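You operate a simulated robot arm through the tools that you are given. There is no shell and no other tool.

Carry out the task below with a simulated robot arm. There is one attempt and no reset: what you move stays moved.

JOB
Fill the coffee pot base to its line, fit the funnel in it and spoon in coffee.
Fine: water from the steel jug; take the funnel from the green cup and seat it in the base's neck; then spoon in ground coffee to between half and three quarters full; jug and spoon go back. Set down upright: steel jug.

It is judged by the outcome, as a careful person would: the job done as asked, and still so three seconds after it is handed in. It fails if anything else is knocked over, pushed out of place, dropped, spilled or broken.

ROBOT AND FRAMES
A 7-joint arm with a two-finger parallel gripper, fixed in place. Base frame: the origin is on the floor under the middle of its stand, x ahead of it, y to its left, z up. Lengths are in mm, angles in rad, forces in N, time in s.
With the tool pointing down near the work surface it reaches from about 380 to 900 mm from the base axis. Its first joint turns from -2.496 to 2.496 rad. Payload 3 kg.
The tool frame sits at the grasp point between the pads (the TCP): z along the fingers, y along the line on which they close. The tips reach 30 mm beyond it. Largest opening 94 mm; finger width 28, thickness 10; the body of the gripper, 50 by 96 mm, starts 55 mm behind the TCP.
Orientation is that of the tool frame in the base frame, as [roll, pitch, yaw] about the fixed x, y, z axes, in that order (R = Rz(yaw) Ry(pitch) Rx(roll)). With the fingers straight down and closing along the base's y, the tool's x points along the base's -x, its y along +y and its z along -z.

CONTROLS
- The arm moves only by the tool send_rows. Its argument "targets" is a list of rows, each a list of 7 numbers: the opening, from 0 (shut) to 1 (fully open), then the shift along the tool's x, y, z in units of 40 mm (1.0 is 40 mm), then the turn, a rotation vector about the tool's x, y, z in units of 6 degrees (1.0 is 6 degrees). In form: [[gripper, x, y, z, ax, ay, az], ...]. A call has 1 to 20 rows; each row shifts and turns the commanded pose from where the row before left it, along the tool's axes as they then stand. A call with a number of a shift or a turn outside -1 to 1 is refused whole. Each row takes 0.2 s and may step no farther than 50 mm and 0.15 rad from the row before; otherwise, or with a gripper value out of range, the whole call is refused. Where a pose cannot be reached the arm comes as near as it can. A force on the tool above 40 N (or 10 N above the force at the start of the call, whichever is more), or a blocked arm, ends the call early, and 0.2 s more pass. The fingers move at their own pace (about 72 mm/s each) and stop on an object; they squeeze with about 23 N. The grip force told is the motor's: it shows also when the fingers shut on nothing. Time passes only in rows, and 0.2 s behind the last, so rows that do not move let the fingers close. It gives the time, the measured TCP pose, the force on the tool (base axes), the opening and the grip force at its end, in the units of the frame above (readings bear some noise), with the torque about the TCP (base axes, N m) and any sound that the robot's microphone picked up, and new pictures: "views" is both (left out), scene, wrist or none.
- Cameras (640 x 400 px; columns grow to the right, rows downward): "scene" is fixed at [221.4, 500.1, 1507.8]; the picture's right is [-0.57, -0.82, 0.00], its down [-0.48, 0.33, -0.81] and it looks along [0.67, -0.46, -0.59] (base axes); focal length 258 px, centre (320, 200). "wrist" rides on the gripper at [76, 14, -102] in the tool frame; the picture's right is [-0.18, 0.98, 0.00], its down [-0.75, -0.14, -0.64] and it looks along [-0.63, -0.12, 0.77] (tool axes); focal length 243 px, centre (320, 200). There is no depth. A picture from a camera that has moved, and an enlarged one, comes with that camera's place and axes in the base frame and with its lens.
- close_up(camera, box): a new picture of the part [left, top, right, bottom] of that camera's present view, enlarged. The clock stands still meanwhile.
- sign_off(): hands the job in; it is judged then, once.

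Nothing tells you positions but the pictures and the camera data. Unless the task says otherwise, let go and move clear before handing in.

The tools are called after "Call:" by a JSON object that holds its "method" and its "body". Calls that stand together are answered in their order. send_rows: Moves the arm, as the interface text tells. Its arguments: {"type":"object","properties":{"targets":{"type":"array"},"views":{"type":"string","enum":["both","scene","wrist","none"]}},"required":["targets"]} The other tools are called the same way: close_up (camera, box) takes an enlarged picture of a part of a camera's view; sign_off () hands the job in.

At the start:

```text
time_s: 0.0
position: [448.2, 44.2, 1345.8]
tool_rot: [-3.141, -0.001, 3.141]
contact_force: [0.4, -0.2, -0.1]
moment: [0.01, 0.0, -0.01]
finger_gap: 94.1
gripper_force: 0.1
```

scene: 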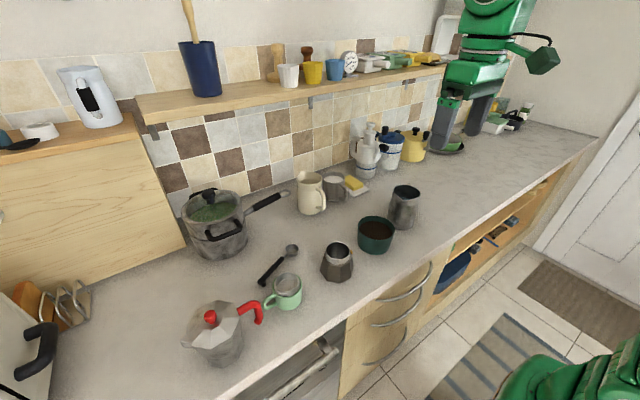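
wrist: 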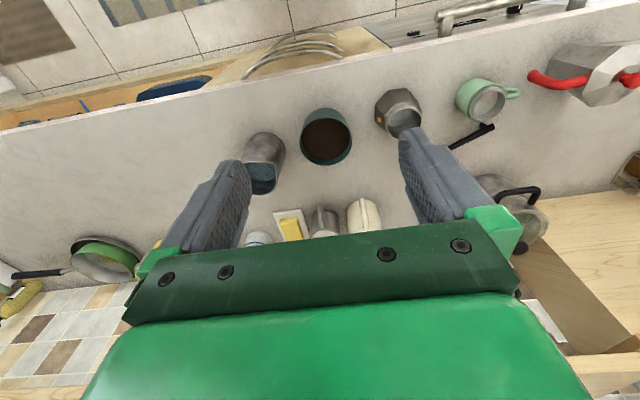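

I see a counter with the moka pot top, a green cup with the funnel, a spoon, the pot base (octagonal steel), a dark green bowl of ground coffee and a steel jug. First I take enlarged pictures to locate everything.

Call:
{"method": "close_up", "body": {"camera": "scene", "box": [240, 160, 440, 320]}}

Call:
{"method": "close_up", "body": {"camera": "wrist", "box": [220, 60, 540, 260]}}

Call:
{"method": "close_up", "body": {"camera": "scene", "box": [310, 220, 370, 290]}}

Call:
{"method": "close_up", "body": {"camera": "scene", "box": [240, 230, 320, 320]}}

Call:
{"method": "close_up", "body": {"camera": "scene", "box": [340, 170, 440, 270]}}

```text
2.50 times, centred on (340, 240) of scene
camera zoom: at [221.4, 500.1, 1507.8], right [-0.57, -0.82, 0.0], down [-0.48, 0.33, -0.81], along [0.67, -0.46, -0.59], focal length 645 px, centre (270, 100)
```

zoom: 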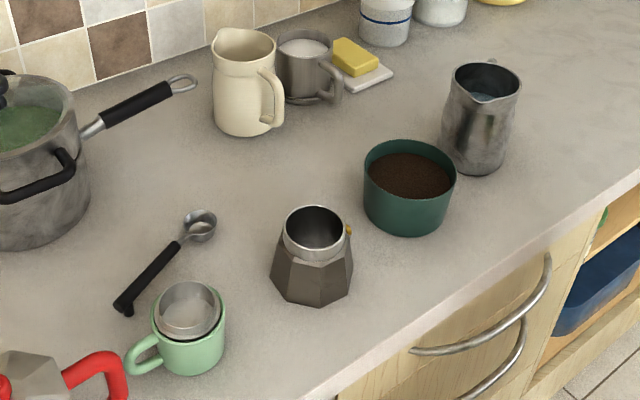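

```text
2.00 times, centred on (380, 160) of wrist
camera zoom: at [370.8, 56.6, 1449.2], right [0.18, 0.98, 0.0], down [0.75, -0.14, 0.64], along [0.63, -0.12, -0.77], focal length 485 px, centre (200, 280)
```

zoom: 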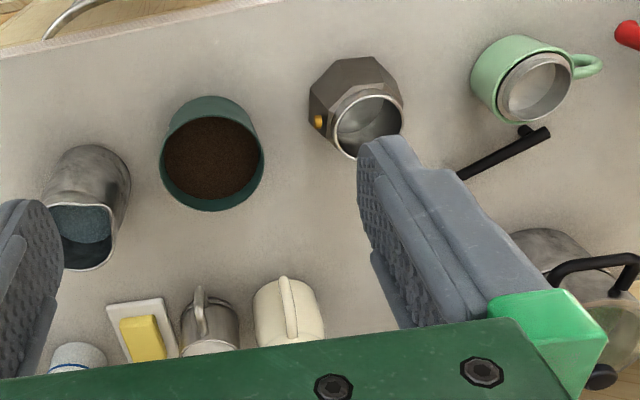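

```text
5.71 times, centred on (340, 255) of scene
camera zoom: at [221.4, 500.1, 1507.8], right [-0.57, -0.82, 0.0], down [-0.48, 0.33, -0.81], along [0.67, -0.46, -0.59], focal length 1474 px, centre (206, -114)
```

zoom: 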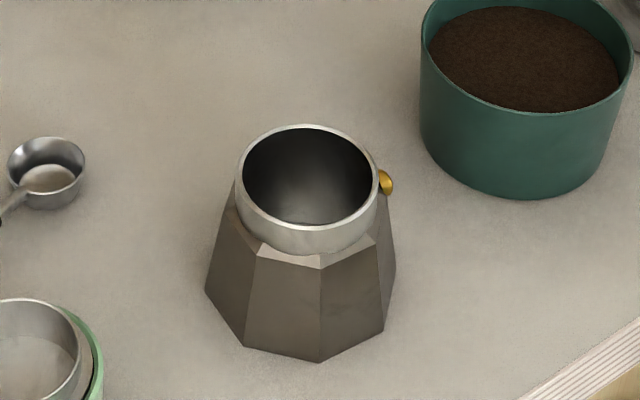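

```text
4.44 times, centred on (280, 275) of scene
camera zoom: at [221.4, 500.1, 1507.8], right [-0.57, -0.82, 0.0], down [-0.48, 0.33, -0.81], along [0.67, -0.46, -0.59], focal length 1146 px, centre (498, -133)
```

zoom: 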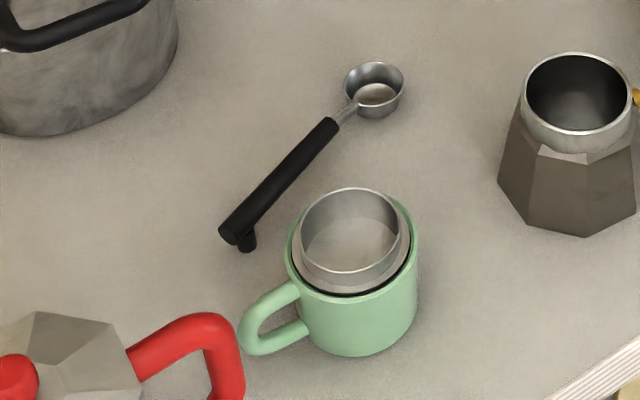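

```text
4.00 times, centred on (390, 220) of scene
camera zoom: at [221.4, 500.1, 1507.8], right [-0.57, -0.82, 0.0], down [-0.48, 0.33, -0.81], along [0.67, -0.46, -0.59], focal length 1031 px, centre (40, 120)
```

zoom: 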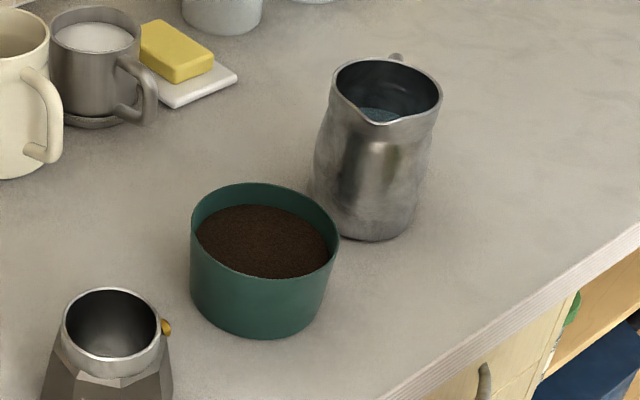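

I put the counter top near z=900. My estimates are: pot base rim near (590,186,979), funnel in the green cup near (586,346,976), coffee bowl near (605,27,975), jug near (617,-106) with its rim around z=1050, and spoon handle end near (662,389,928). Next I move above the jug for a second view of it.

Call:
{"method": "send_rows", "body": {"targets": [[1, -0.76, -0.72, 0.48, 0, 0, 0], [1, -0.76, -0.72, 0.48, 0, 0, 0], [1, -0.76, -0.72, 0.48, 0, 0, 0], [1, -0.76, -0.72, 0.48, 0, 0, 0], [1, -0.5, -0.72, 0.48, 0, 0, 0], [1, 0, 0, 0, 0, 0, 0], [1, 0, 0, 0, 0, 0, 0]]}}

```text
time_s: 1.6
position: [592.4, -99.7, 1246.6]
tool_rot: [-3.14, 0.0, 3.141]
contact_force: [0.3, -0.4, 0.0]
moment: [0.0, -0.03, 0.01]
finger_gap: 94.1
gripper_force: 0.1
camera wrist: at [514.3, -86.4, 1351.1], right [0.18, 0.98, 0.0], down [0.75, -0.14, 0.64], along [0.63, -0.12, -0.77], focal length 243 px, centre (320, 200)
```

scene: 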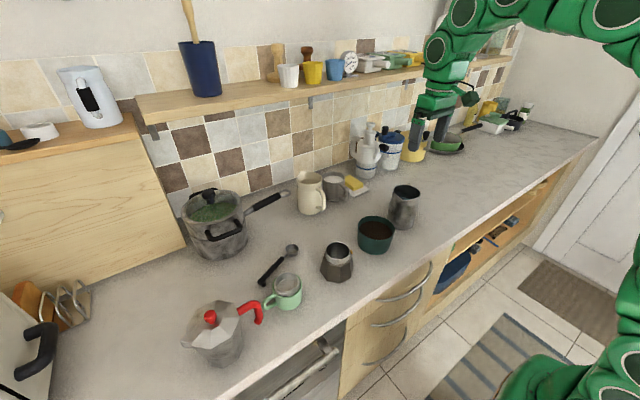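
wrist: 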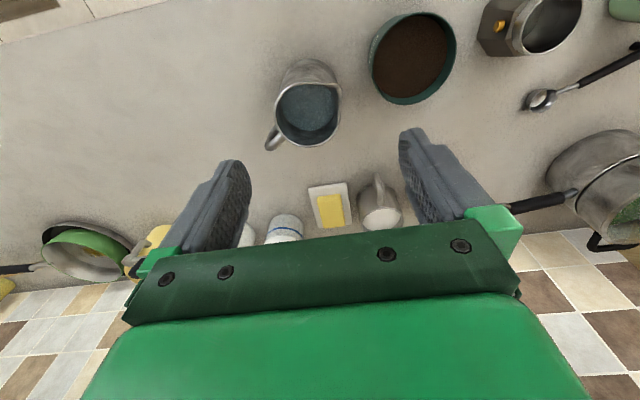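

Call:
{"method": "close_up", "body": {"camera": "wrist", "box": [240, 40, 400, 160]}}

Call:
{"method": "close_up", "body": {"camera": "scene", "box": [370, 170, 440, 240]}}

Call:
{"method": "close_up", "body": {"camera": "wrist", "box": [360, 0, 600, 120]}}

```text
3.33 times, centred on (320, 100) of wrist
camera zoom: at [514.3, -86.4, 1351.1], right [0.18, 0.98, 0.0], down [0.75, -0.14, 0.64], along [0.63, -0.12, -0.77], focal length 809 px, centre (320, 533)
```

zoom: 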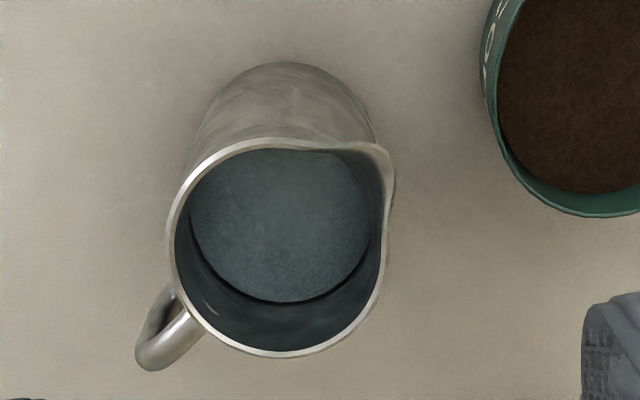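

```text
5.71 times, centred on (405, 205) of scene
camera zoom: at [221.4, 500.1, 1507.8], right [-0.57, -0.82, 0.0], down [-0.48, 0.33, -0.81], along [0.67, -0.46, -0.59], focal length 1474 px, centre (-166, 171)
```

zoom: 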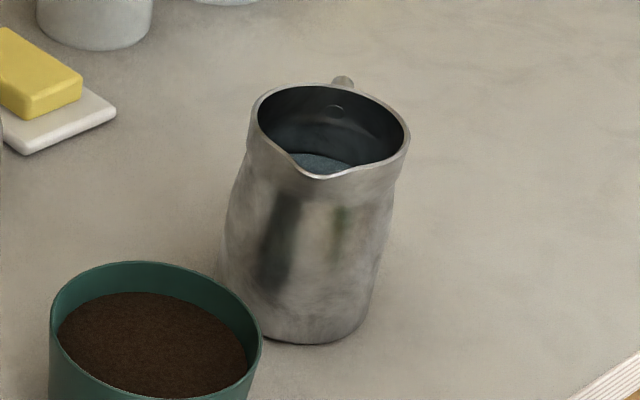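

```text
2.67 times, centred on (480, 60) of wrist
camera zoom: at [514.3, -86.4, 1351.1], right [0.18, 0.98, 0.0], down [0.75, -0.14, 0.64], along [0.63, -0.12, -0.77], focal length 647 px, centre (-107, 573)
```

zoom: 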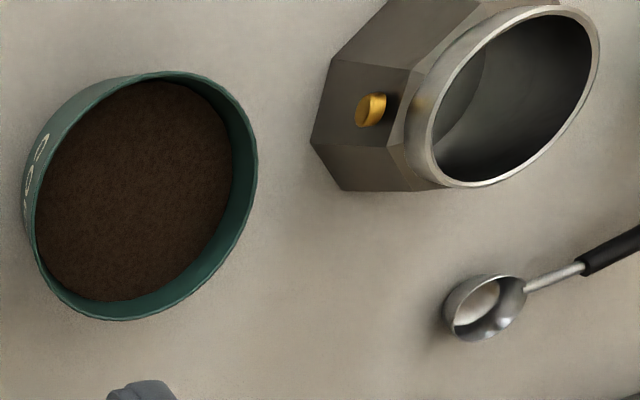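

The jug rim looks about 86–90 mm across, centred near (631,-125,1031), with the spout toward (-x,+y) and the handle toward (+x,-y). I need exact widths of the jug before choosing a grip, so I'm zooming further.

Call:
{"method": "close_up", "body": {"camera": "scene", "box": [380, 180, 428, 234]}}

Call:
{"method": "close_up", "body": {"camera": "wrist", "box": [260, 50, 350, 160]}}

```text
7.41 times, centred on (404, 207) of scene
camera zoom: at [221.4, 500.1, 1507.8], right [-0.57, -0.82, 0.0], down [-0.48, 0.33, -0.81], along [0.67, -0.46, -0.59], focal length 1910 px, centre (-302, 148)
```

zoom: 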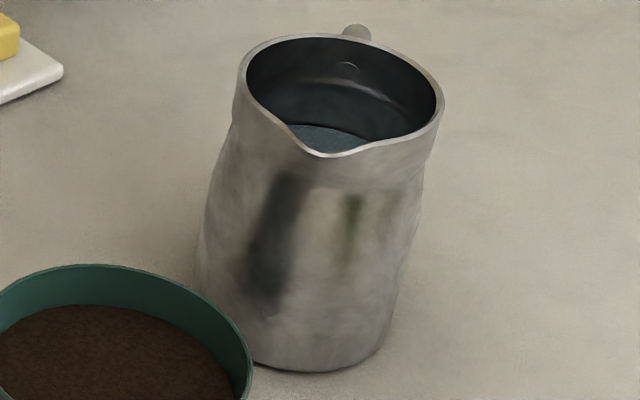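

```text
3.64 times, centred on (305, 105) of wrist
camera zoom: at [514.3, -86.4, 1351.1], right [0.18, 0.98, 0.0], down [0.75, -0.14, 0.64], along [0.63, -0.12, -0.77], focal length 882 px, centre (374, 546)
```

zoom: 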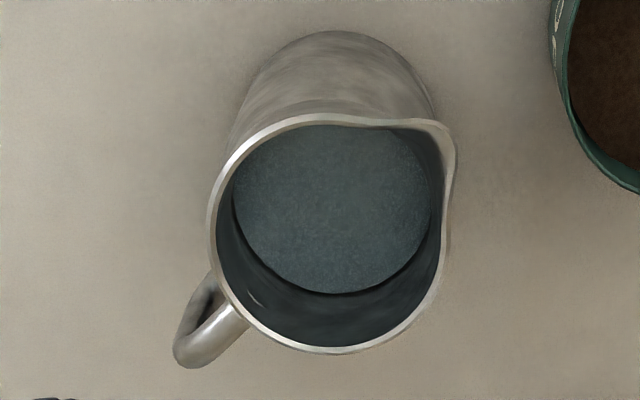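

The jug has a neck of about 86 mm and a bulge of about 92 mm, so a body grip from above with the closing line across the spout axis seems possible. First I look down into the pot base to find its fill line.

Call:
{"method": "send_rows", "body": {"targets": [[1, 0.09, 0.97, 0.34, 0, 0, 0], [1, 0.09, 0.97, 0.34, 0, 0, 0], [1, 0.09, 0.97, 0.34, 0, 0, 0], [1, 0.09, 0.97, 0.34, 0, 0, 0], [1, 0.09, 0.97, 0.34, 0, 0, 0], [1, 0.09, 0.97, 0.34, 0, 0, 0], [1, 0.09, 0.97, 0.34, 0, 0, 0], [1, 0, 0, 0, 0, 0, 0], [1, 0, 0, 0, 0, 0, 0]], "views": "wrist"}}

Call:
{"method": "close_up", "body": {"camera": "wrist", "box": [240, 0, 400, 120]}}

```text
time_s: 3.6
position: [565.1, 172.2, 1154.3]
tool_rot: [-3.141, 0.001, -3.139]
contact_force: [0.0, 0.6, 0.4]
moment: [-0.02, -0.02, 0.01]
finger_gap: 94.2
gripper_force: 0.1
camera wrist: at [488.0, 185.2, 1257.5], right [0.18, 0.98, 0.0], down [0.75, -0.14, 0.64], along [0.63, -0.12, -0.77], focal length 243 px, centre (320, 200)
```

wrist: 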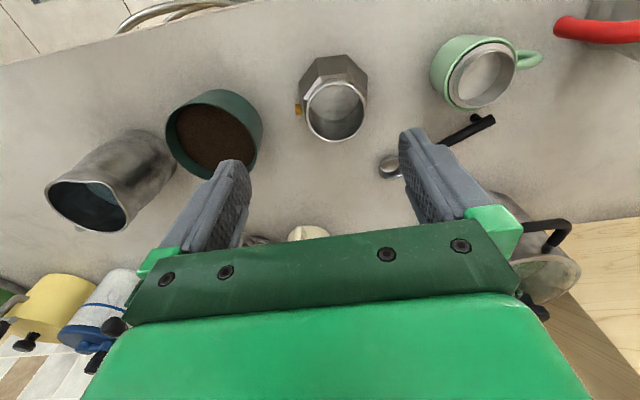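

```text
3.33 times, centred on (320, 60) of wrist
camera zoom: at [488.0, 185.2, 1257.5], right [0.18, 0.98, 0.0], down [0.75, -0.14, 0.64], along [0.63, -0.12, -0.77], focal length 809 px, centre (320, 667)
```

zoom: 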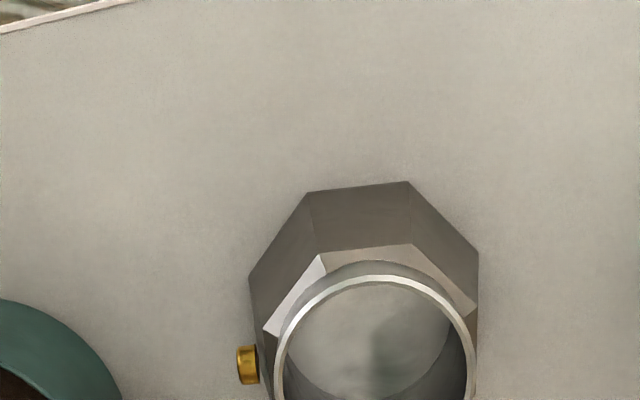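

Call:
{"method": "close_up", "body": {"camera": "wrist", "box": [285, 45, 385, 155]}}

Call:
{"method": "close_up", "body": {"camera": "wrist", "box": [420, 20, 560, 130]}}

Call:
{"method": "close_up", "body": {"camera": "wrist", "box": [30, 80, 270, 240]}}

Call:
{"method": "close_up", "body": {"camera": "scene", "box": [318, 235, 358, 285]}}

```text
3.64 times, centred on (335, 100) of wrist
camera zoom: at [488.0, 185.2, 1257.5], right [0.18, 0.98, 0.0], down [0.75, -0.14, 0.64], along [0.63, -0.12, -0.77], focal length 882 px, centre (266, 564)
```

zoom: 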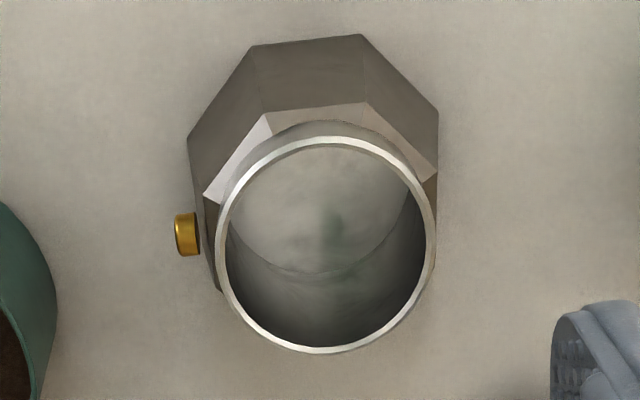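

```text
3.64 times, centred on (490, 75) of wrist
camera zoom: at [488.0, 185.2, 1257.5], right [0.18, 0.98, 0.0], down [0.75, -0.14, 0.64], along [0.63, -0.12, -0.77], focal length 882 px, centre (-298, 654)
```

zoom: 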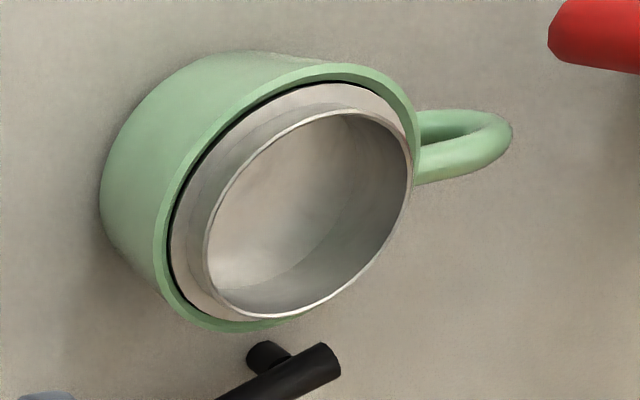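

```text
2.50 times, centred on (150, 160) of wrist
camera zoom: at [488.0, 185.2, 1257.5], right [0.18, 0.98, 0.0], down [0.75, -0.14, 0.64], along [0.63, -0.12, -0.77], focal length 606 px, centre (745, 300)
```

zoom: 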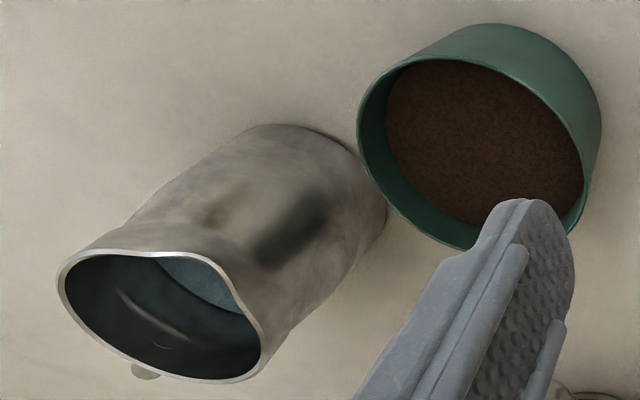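

```text
8.00 times, centred on (338, 260) of scene
camera zoom: at [221.4, 500.1, 1507.8], right [-0.57, -0.82, 0.0], down [-0.48, 0.33, -0.81], along [0.67, -0.46, -0.59], focal length 2063 px, centre (176, -280)
```

zoom: 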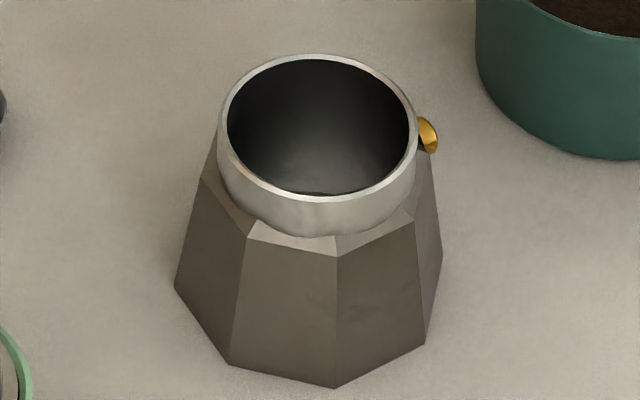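

No line is visible inside the base from here. I move closer, with the wrist camera about 180 mm above the neck.

Call:
{"method": "send_rows", "body": {"targets": [[1, -0.26, 0.1, 0.8, 0, 0, 0], [1, -0.26, 0.1, 0.8, 0, 0, 0], [1, -0.26, 0.1, 0.8, 0, 0, 0], [1, 0, 0, 0, 0, 0, 0], [1, 0, 0, 0, 0, 0, 0]], "views": "wrist"}}

Call:
{"method": "close_up", "body": {"camera": "wrist", "box": [260, 30, 420, 150]}}

```text
time_s: 4.8
position: [597.4, 183.0, 1059.9]
tool_rot: [-3.141, 0.001, -3.14]
contact_force: [-0.1, 0.9, 0.0]
moment: [0.0, -0.03, -0.01]
finger_gap: 94.1
gripper_force: 0.0
camera wrist: at [520.5, 197.2, 1163.9], right [0.18, 0.98, 0.0], down [0.75, -0.14, 0.64], along [0.63, -0.12, -0.77], focal length 243 px, centre (320, 200)
```

wrist: 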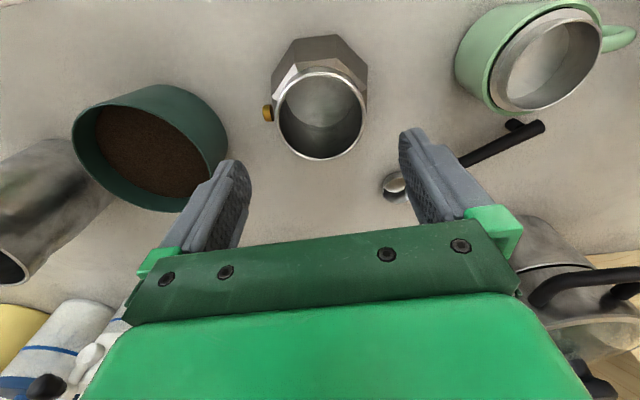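

```text
3.33 times, centred on (340, 90) of wrist
camera zoom: at [520.5, 197.2, 1163.9], right [0.18, 0.98, 0.0], down [0.75, -0.14, 0.64], along [0.63, -0.12, -0.77], focal length 809 px, centre (253, 567)
```

zoom: 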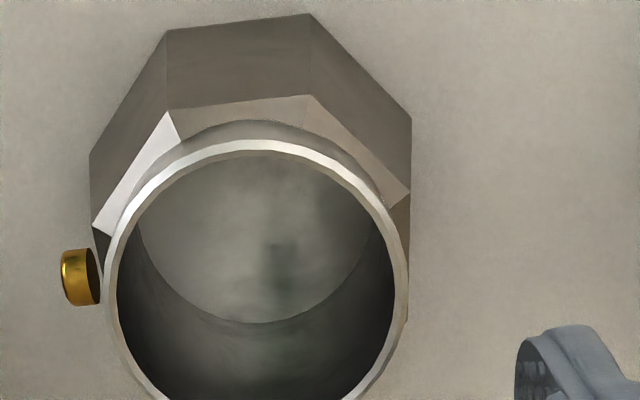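

Call:
{"method": "close_up", "body": {"camera": "wrist", "box": [265, 60, 375, 170]}}

Call:
{"method": "close_up", "body": {"camera": "wrist", "box": [450, 0, 610, 120]}}

Call:
{"method": "close_up", "body": {"camera": "wrist", "box": [275, 85, 370, 165]}}

```text
3.64 times, centred on (320, 115) of wrist
camera zoom: at [520.5, 197.2, 1163.9], right [0.18, 0.98, 0.0], down [0.75, -0.14, 0.64], along [0.63, -0.12, -0.77], focal length 882 px, centre (320, 509)
```

zoom: 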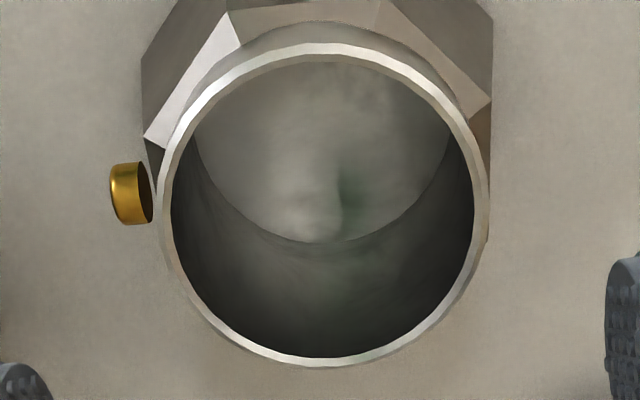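

```text
3.33 times, centred on (530, 60) of wrist
camera zoom: at [520.5, 197.2, 1163.9], right [0.18, 0.98, 0.0], down [0.75, -0.14, 0.64], along [0.63, -0.12, -0.77], focal length 809 px, centre (-380, 667)
```

zoom: 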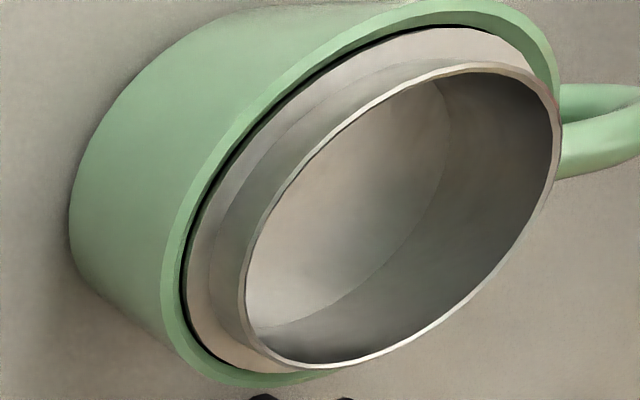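

```text
5.00 times, centred on (322, 125) of wrist
camera zoom: at [520.5, 197.2, 1163.9], right [0.18, 0.98, 0.0], down [0.75, -0.14, 0.64], along [0.63, -0.12, -0.77], focal length 1213 px, centre (308, 575)
```

zoom: 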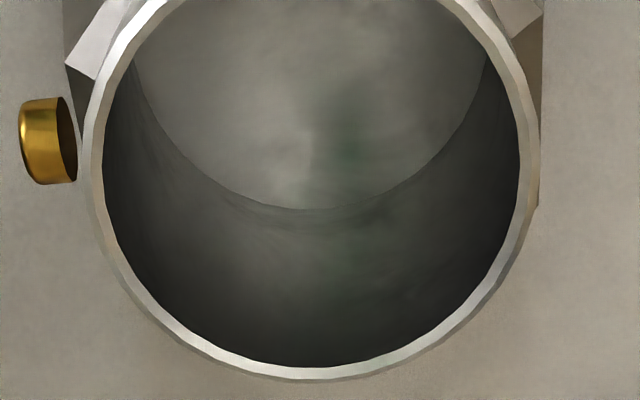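

I still see no line on the far wall from this side. I zoom into the interior with the scene camera, which sees the wall on the (+x,-y) side.

Call:
{"method": "close_up", "body": {"camera": "scene", "box": [325, 238, 353, 264]}}

Call:
{"method": "close_up", "body": {"camera": "wrist", "box": [278, 115, 368, 160]}}

```text
15.38 times, centred on (339, 251) of scene
camera zoom: at [221.4, 500.1, 1507.8], right [-0.57, -0.82, 0.0], down [-0.48, 0.33, -0.81], along [0.67, -0.46, -0.59], focal length 3967 px, centre (28, -585)
```

zoom: 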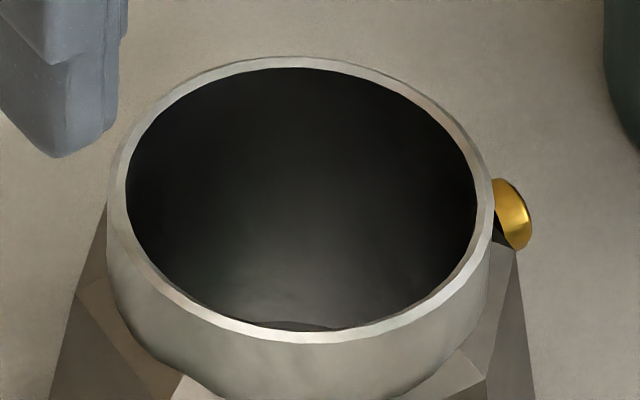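

```text
7.11 times, centred on (323, 138) of wrist
camera zoom: at [520.5, 197.2, 1163.9], right [0.18, 0.98, 0.0], down [0.75, -0.14, 0.64], along [0.63, -0.12, -0.77], focal length 1725 px, centre (299, 644)
```

zoom: 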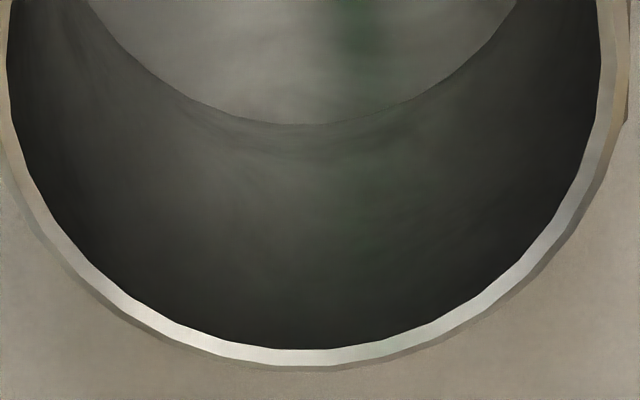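

The visible walls carry no line, so I turn the wrist about the vertical. This lets the camera see the opposite inside wall, and it also tests the wrist yaw I want for the jug.

Call:
{"method": "send_rows", "body": {"targets": [[1, 0, 0, -0.3, 0, 0, -1], [1, 0, 0, 0, 0, 0, -1], [1, 0, 0, 0, 0, 0, -1], [1, 0, 0, 0, 0, 0, -1], [1, 0, 0, 0, 0, 0, -1], [1, 0, 0, 0, 0, 0, -1], [1, 0, 0, 0, 0, 0, -1], [1, 0, 0, 0, 0, 0, -1], [1, 0, 0, 0, 0, 0, -1], [1, 0, 0, 0, 0, 0, -1], [1, 0, 0, 0, 0, 0, -1], [1, 0, 0, 0, 0, 0, -1], [1, 0, 0, 0, 0, 0, -1], [1, 0, 0, 0, 0, 0, -1], [1, 0, 0, 0, 0, 0, -1], [1, 0, 0, 0, 0, 0, 0], [1, 0, 0, 0, 0, 0, 0]], "views": "both"}}

Call:
{"method": "close_up", "body": {"camera": "wrist", "box": [260, 50, 380, 170]}}

```text
time_s: 8.4
position: [596.1, 182.3, 1071.3]
tool_rot: [-3.141, 0.0, -1.572]
contact_force: [0.4, 0.3, 0.8]
moment: [-0.01, 0.03, -0.04]
finger_gap: 94.0
gripper_force: 0.1
camera wrist: at [580.7, 105.8, 1174.5], right [-0.98, 0.18, 0.0], down [0.14, 0.75, 0.64], along [0.12, 0.63, -0.77], focal length 243 px, centre (320, 200)
```

scene: 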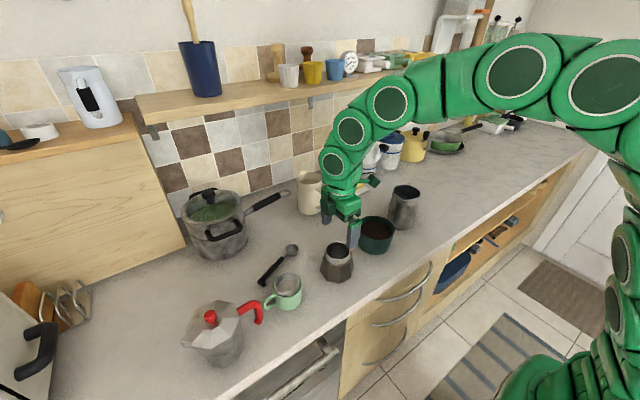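
wrist: 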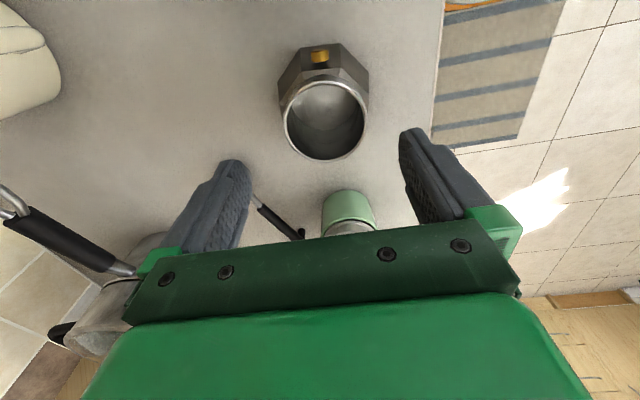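

```text
3.33 times, centred on (320, 110) of wrist
camera zoom: at [580.7, 105.8, 1174.5], right [-0.98, 0.18, 0.0], down [0.14, 0.75, 0.64], along [0.12, 0.63, -0.77], focal length 809 px, centre (320, 500)
```

zoom: 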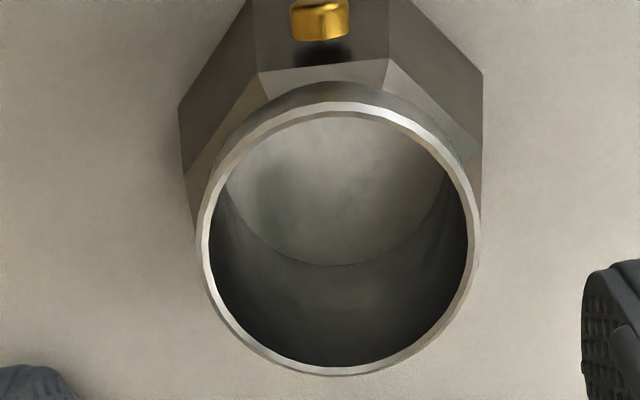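

There is no line on the +y wall either. I turn further to see the -x wall.

Call:
{"method": "send_rows", "body": {"targets": [[1, 0, 0, 0, 0, 0, -1], [1, 0, 0, 0, 0, 0, -1], [1, 0, 0, 0, 0, 0, -1], [1, 0, 0, 0, 0, 0, -1], [1, 0, 0, 0, 0, 0, -1], [1, 0, 0, 0, 0, 0, -1], [1, 0, 0, 0, 0, 0, -1], [1, 0, 0, 0, 0, 0, -1], [1, 0, 0, 0, 0, 0, -1], [1, 0, 0, 0, 0, 0, 0], [1, 0, 0, 0, 0, 0, 0]], "views": "both"}}

Call:
{"method": "close_up", "body": {"camera": "wrist", "box": [260, 50, 380, 170]}}

```text
time_s: 10.8
position: [595.9, 183.4, 1070.5]
tool_rot: [-3.142, -0.001, -0.629]
contact_force: [0.3, -1.0, -0.9]
moment: [-0.04, 0.03, -0.02]
finger_gap: 93.7
gripper_force: 0.0
camera wrist: at [648.4, 125.8, 1174.1], right [-0.73, -0.69, 0.0], down [-0.53, 0.56, 0.64], along [-0.44, 0.47, -0.77], focal length 243 px, centre (320, 200)
```

scene: 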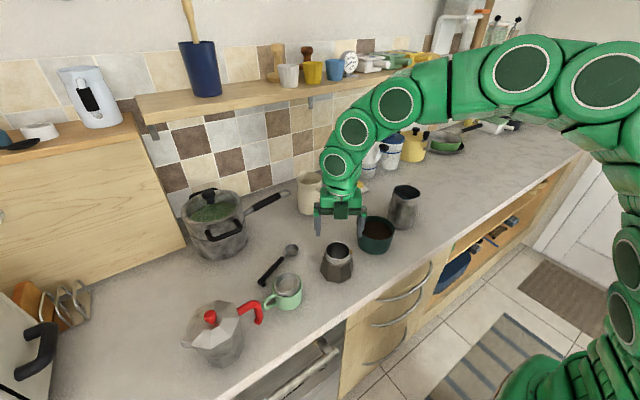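
wrist: 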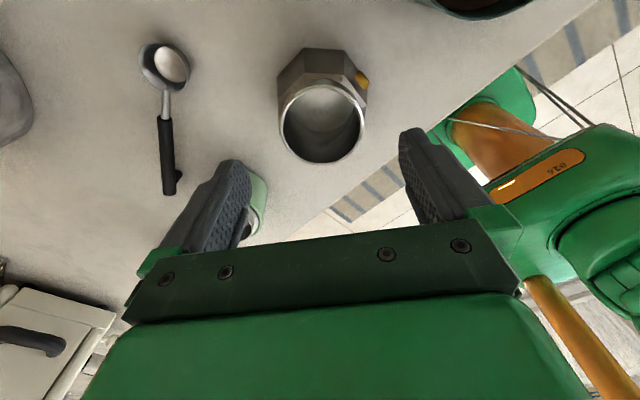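

```text
3.33 times, centred on (320, 110) of wrist
camera zoom: at [648.4, 125.8, 1174.1], right [-0.73, -0.69, 0.0], down [-0.53, 0.56, 0.64], along [-0.44, 0.47, -0.77], focal length 809 px, centre (320, 500)
```

zoom: 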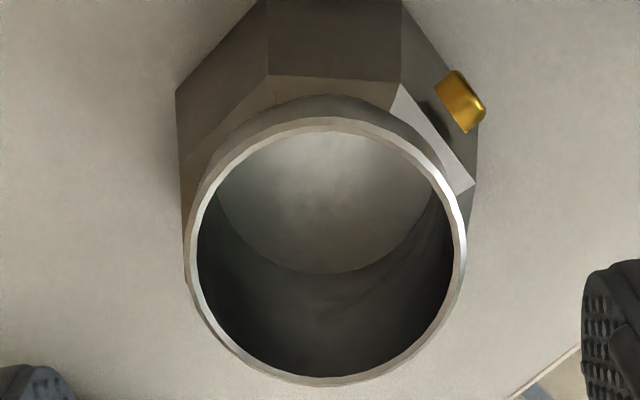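

Call:
{"method": "close_up", "body": {"camera": "wrist", "box": [280, 115, 362, 166]}}

Call:
{"method": "close_up", "body": {"camera": "wrist", "box": [270, 40, 380, 120]}}

Call:
{"method": "close_up", "body": {"camera": "scene", "box": [316, 236, 360, 290]}}

```text
7.80 times, centred on (321, 140) of wrist
camera zoom: at [648.4, 125.8, 1174.1], right [-0.73, -0.69, 0.0], down [-0.53, 0.56, 0.64], along [-0.44, 0.47, -0.77], focal length 1894 px, centre (312, 664)
```

zoom: 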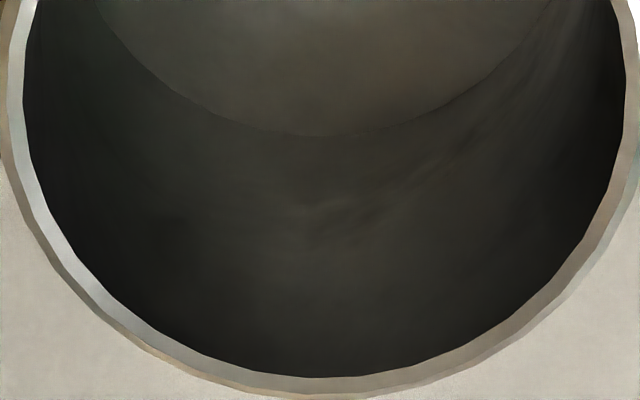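

```text
5.00 times, centred on (325, 80) of wrist
camera zoom: at [648.4, 125.8, 1174.1], right [-0.73, -0.69, 0.0], down [-0.53, 0.56, 0.64], along [-0.44, 0.47, -0.77], focal length 1213 px, centre (295, 800)
```

zoom: 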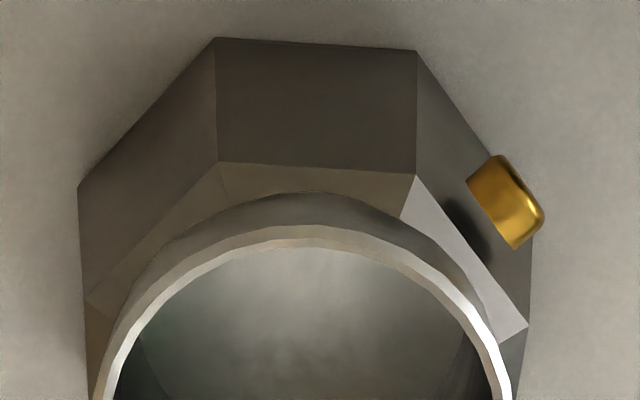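

```text
7.41 times, centred on (338, 263) of scene
camera zoom: at [221.4, 500.1, 1507.8], right [-0.57, -0.82, 0.0], down [-0.48, 0.33, -0.81], along [0.67, -0.46, -0.59], focal length 1910 px, centre (187, -267)
```

zoom: 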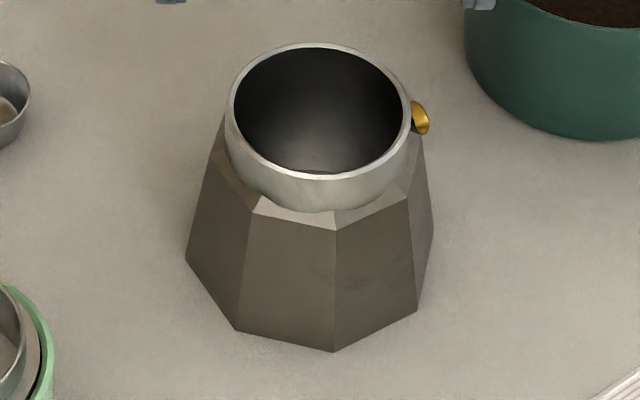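

Call:
{"method": "close_up", "body": {"camera": "scene", "box": [330, 242, 348, 258]}}

Call:
{"method": "close_up", "body": {"camera": "wrist", "box": [285, 125, 325, 165]}}

Call:
{"method": "close_up", "body": {"camera": "wrist", "box": [320, 115, 365, 165]}}

```text
16.00 times, centred on (339, 250) of scene
camera zoom: at [221.4, 500.1, 1507.8], right [-0.57, -0.82, 0.0], down [-0.48, 0.33, -0.81], along [0.67, -0.46, -0.59], focal length 4126 px, centre (16, -600)
```

zoom: 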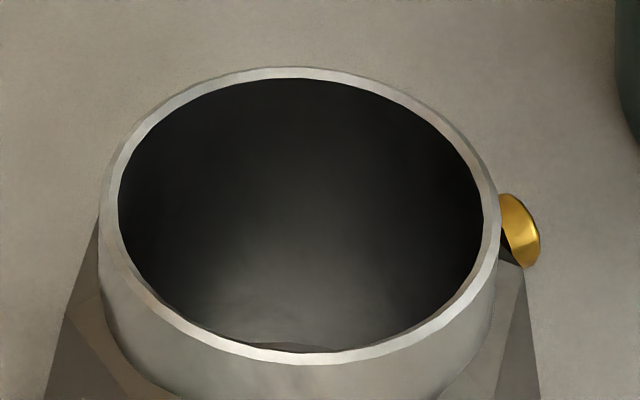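

```text
10.00 times, centred on (305, 145) of wrist
camera zoom: at [648.4, 125.8, 1174.1], right [-0.73, -0.69, 0.0], down [-0.53, 0.56, 0.64], along [-0.44, 0.47, -0.77], focal length 2426 px, centre (470, 750)
```

zoom: 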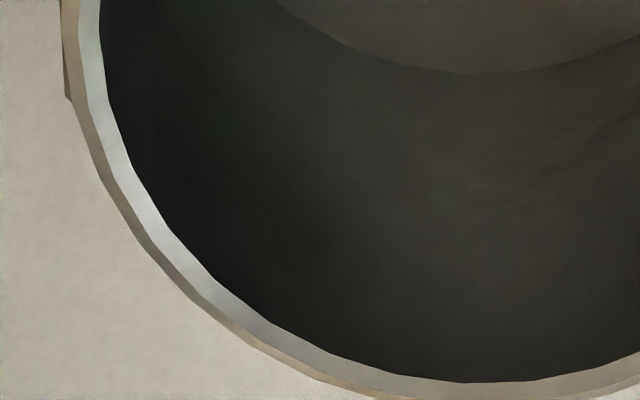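

```text
8.00 times, centred on (342, 140) of wrist
camera zoom: at [648.4, 125.8, 1174.1], right [-0.73, -0.69, 0.0], down [-0.53, 0.56, 0.64], along [-0.44, 0.47, -0.77], focal length 1941 px, centre (140, 680)
```

zoom: 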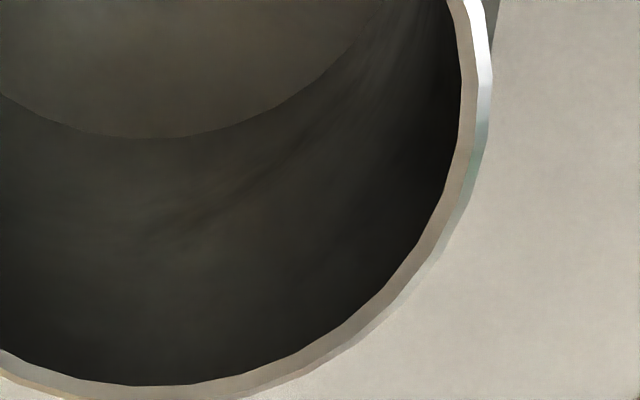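

I find no engraved line on any inside wall, so I take the brass safety valve at about z=955 as the fill level. The wrist yaw works, so I go back over the jug with the closing line across the jug's spout axis (tool x toward the spout) to measure it precisely.

Call:
{"method": "send_rows", "body": {"targets": [[1, 0, 0, -0.16, 0, 0, 1], [1, 0, 0, -0.16, 0, 0, 1], [1, 0, 0, -0.16, 0, 0, 1], [1, 0, 0, -0.16, 0, 0, 1], [1, 0, 0, -0.16, 0, 0, 1], [1, 0, 0, -0.16, 0, 0, 1], [1, 0, 0, -0.16, 0, 0, 1], [1, 0, 0, -0.16, 0, 0, 1], [1, 0, 0, -0.16, 0, 0, 1], [1, 0, 0, -0.16, 0, 0, 1], [1, 0, 0, -0.16, 0, 0, 1], [1, 0, 0, -0.16, 0, 0, 1], [1, 0, 0, -0.16, 0, 0, 1], [1, 0, 0, -0.16, 0, 0, 1], [1, 0, 0, -0.16, 0, 0, 1], [1, 0, 0, -0.16, 0, 0, 1], [1, 0, 0, -0.16, 0, 0, 1], [1, 0, 0, -0.16, 0, 0, 1], [1, 0, 0, -0.16, 0, 0, 1], [1, 0, 0, -0.16, 0, 0, 1]], "views": "none"}}

Call:
{"method": "send_rows", "body": {"targets": [[1, 0, 0, 0, 0, 0, 1], [1, 0, 0, 0, 0, 0, 1], [1, 0, 0, 0, 0, 0, 1], [1, 0, 0, 0, 0, 0, 1], [1, 0, 0, 0, 0, 0, 1], [1, 0, 0, 0, 0, 0, 1], [1, 0, 0, 0, 0, 0, 1], [1, 0, 0, 0, 0, 0, 1], [1, 0, 0, 0, 0, 0, 1], [1, 0, 0, 0, 0, 0, 1], [1, 0, 0, 0, 0, 0, 1], [1, 0, 0, 0, 0, 0, 1], [1, 0, 0, 0, 0, 0, 1], [1, 0, 0, 0, 0, 0, 0.13], [1, 0, 0, 0, 0, 0, 0], [1, 0, 0, 0, 0, 0, 0]], "views": "wrist"}}

```text
time_s: 15.0
position: [594.8, 182.9, 1198.7]
tool_rot: [-3.142, 0.0, -2.723]
contact_force: [-1.1, 1.0, -0.1]
moment: [0.03, 0.01, -0.01]
finger_gap: 94.0
gripper_force: 0.1
```

```text
time_s: 18.4
position: [595.2, 182.7, 1199.4]
tool_rot: [3.141, 0.001, 2.186]
contact_force: [-0.6, 0.6, -0.5]
moment: [-0.01, 0.03, 0.02]
finger_gap: 94.3
gripper_force: 0.0
camera wrist: at [561.8, 252.6, 1302.2], right [0.91, 0.42, 0.0], down [0.32, -0.7, 0.64], along [0.27, -0.58, -0.77], focal length 243 px, centre (320, 200)
```

wrist: 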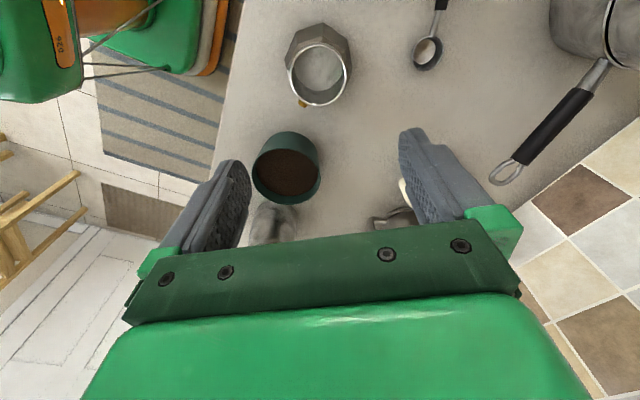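

Call:
{"method": "close_up", "body": {"camera": "wrist", "box": [280, 15, 360, 115]}}

Call:
{"method": "send_rows", "body": {"targets": [[1, -0.971, -0.532, 0, 0, 0, 0], [1, -0.971, -0.532, 0, 0, 0, 0], [1, -0.971, -0.532, 0, 0, 0, 0], [1, -0.971, -0.532, 0, 0, 0, 0], [1, -0.971, -0.532, 0, 0, 0, 0], [1, -0.971, -0.532, 0, 0, 0, 0], [1, -0.971, -0.532, 0, 0, 0, 0], [1, 0, 0, 0, 0, 0, 0], [1, 0, 0, 0, 0, 0, 0]], "views": "wrist"}}

Call:
{"method": "close_up", "body": {"camera": "wrist", "box": [260, 40, 380, 160]}}

```text
4.00 times, centred on (320, 65) of wrist
camera zoom: at [561.8, 252.6, 1302.2], right [0.91, 0.42, 0.0], down [0.32, -0.7, 0.64], along [0.27, -0.58, -0.77], focal length 970 px, centre (320, 740)
```

zoom: 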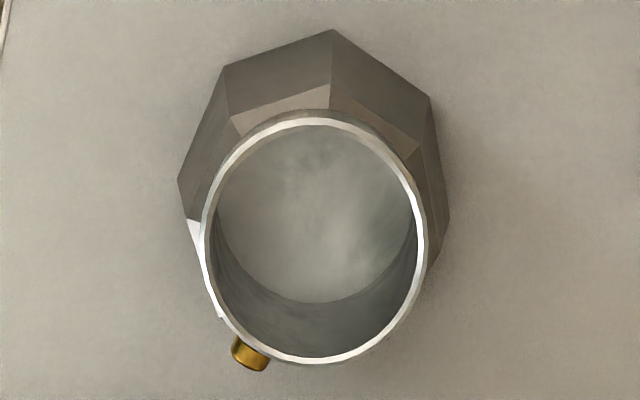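

```text
time_s: 20.4
position: [630.2, -125.0, 1199.7]
tool_rot: [-3.14, 0.0, 2.184]
contact_force: [-0.2, 0.1, 0.4]
moment: [-0.02, 0.02, -0.02]
finger_gap: 94.0
gripper_force: 0.0
camera wrist: at [597.8, -55.9, 1304.4], right [0.91, 0.42, 0.0], down [0.32, -0.7, 0.64], along [0.27, -0.58, -0.77], focal length 243 px, centre (320, 200)
```

wrist: 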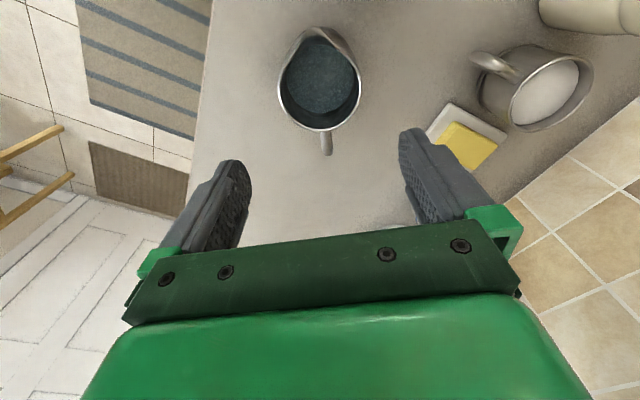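

```text
3.33 times, centred on (320, 100) of wrist
camera zoom: at [597.8, -55.9, 1304.4], right [0.91, 0.42, 0.0], down [0.32, -0.7, 0.64], along [0.27, -0.58, -0.77], focal length 809 px, centre (320, 533)
```

zoom: 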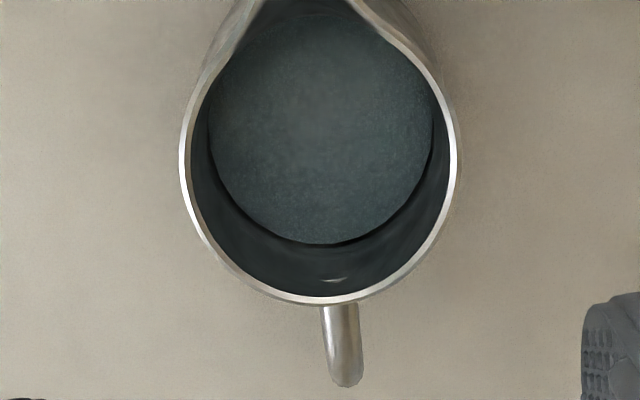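

The jug is centred under the tool to about 1 mm. I check the spout direction and the clearance for the fingers.

Call:
{"method": "close_up", "body": {"camera": "wrist", "box": [260, 0, 380, 120]}}

Call:
{"method": "close_up", "body": {"camera": "scene", "box": [360, 130, 440, 240]}}

```text
3.33 times, centred on (320, 60) of wrist
camera zoom: at [597.8, -55.9, 1304.4], right [0.91, 0.42, 0.0], down [0.32, -0.7, 0.64], along [0.27, -0.58, -0.77], focal length 809 px, centre (320, 667)
```

zoom: 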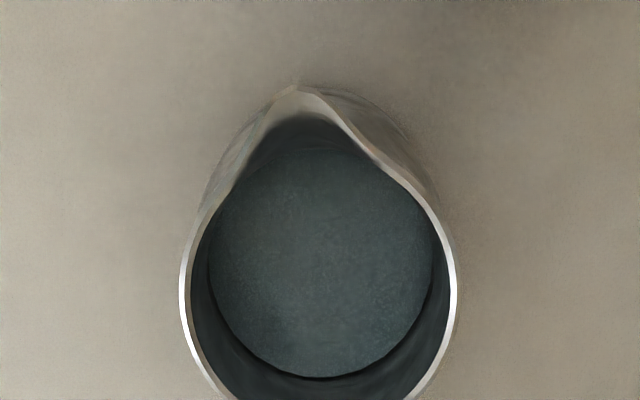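

```text
3.64 times, centred on (400, 185) of scene
camera zoom: at [221.4, 500.1, 1507.8], right [-0.57, -0.82, 0.0], down [-0.48, 0.33, -0.81], along [0.67, -0.46, -0.59], focal length 938 px, centre (29, 254)
```

zoom: 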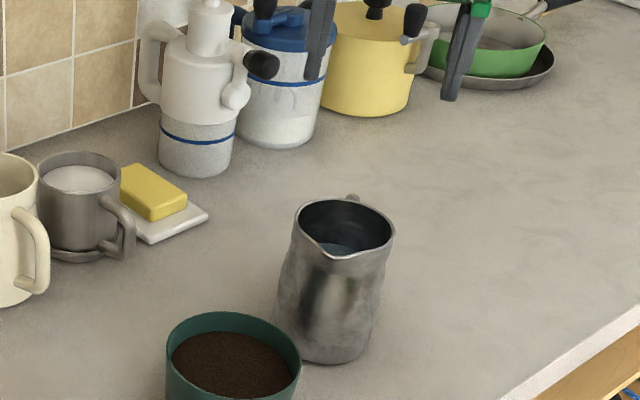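

The spout is about 3.6° off the tool x axis, so I correct the yaw. Then I go down until the fingertips are just above the rim and check alignment.

Call:
{"method": "send_rows", "body": {"targets": [[1, 0, 0, 0.4, 0, 0, 0.6], [1, 0, 0, 0.95, 0, 0, 0], [1, 0, 0, 0.95, 0, 0, 0], [1, 0, 0, 0.7, 0, 0, 0], [1, 0, 0, 0, 0, 0, 0], [1, 0, 0, 0, 0, 0, 0]], "views": "both"}}

Call:
{"method": "close_up", "body": {"camera": "scene", "box": [370, 150, 440, 240]}}

```text
time_s: 21.8
position: [630.2, -123.4, 1080.5]
tool_rot: [3.14, -0.001, 2.122]
contact_force: [0.0, 0.7, -0.3]
moment: [0.02, 0.01, -0.02]
finger_gap: 94.0
gripper_force: 0.1
camera wrist: at [601.0, -52.7, 1183.5], right [0.93, 0.36, 0.0], down [0.27, -0.72, 0.64], along [0.23, -0.6, -0.77], focal length 243 px, centre (320, 200)
```

scene: 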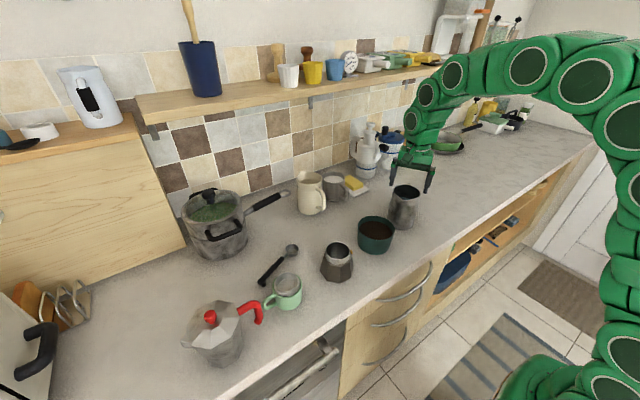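
wrist: 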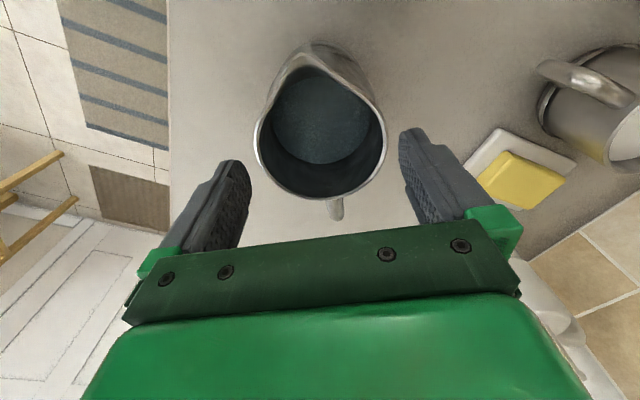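

```text
4.44 times, centred on (405, 195) of scene
camera zoom: at [221.4, 500.1, 1507.8], right [-0.57, -0.82, 0.0], down [-0.48, 0.33, -0.81], along [0.67, -0.46, -0.59], focal length 1146 px, centre (-58, 222)
```

zoom: 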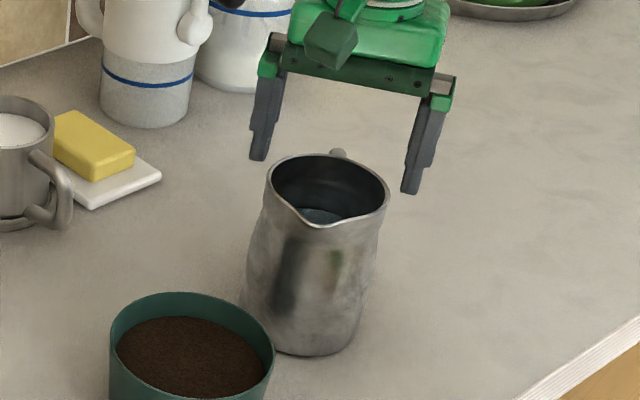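

Call:
{"method": "close_up", "body": {"camera": "wrist", "box": [220, 30, 460, 230]}}

```text
2.00 times, centred on (340, 130) of wrist
camera zoom: at [601.0, -52.7, 1183.5], right [0.93, 0.36, 0.0], down [0.27, -0.72, 0.64], along [0.23, -0.6, -0.77], focal length 485 px, centre (280, 340)
```

zoom: 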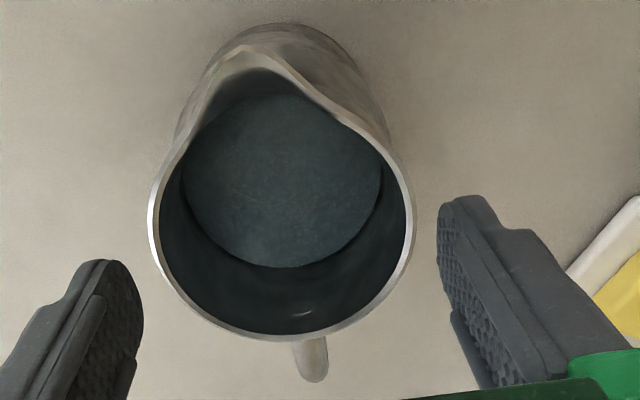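

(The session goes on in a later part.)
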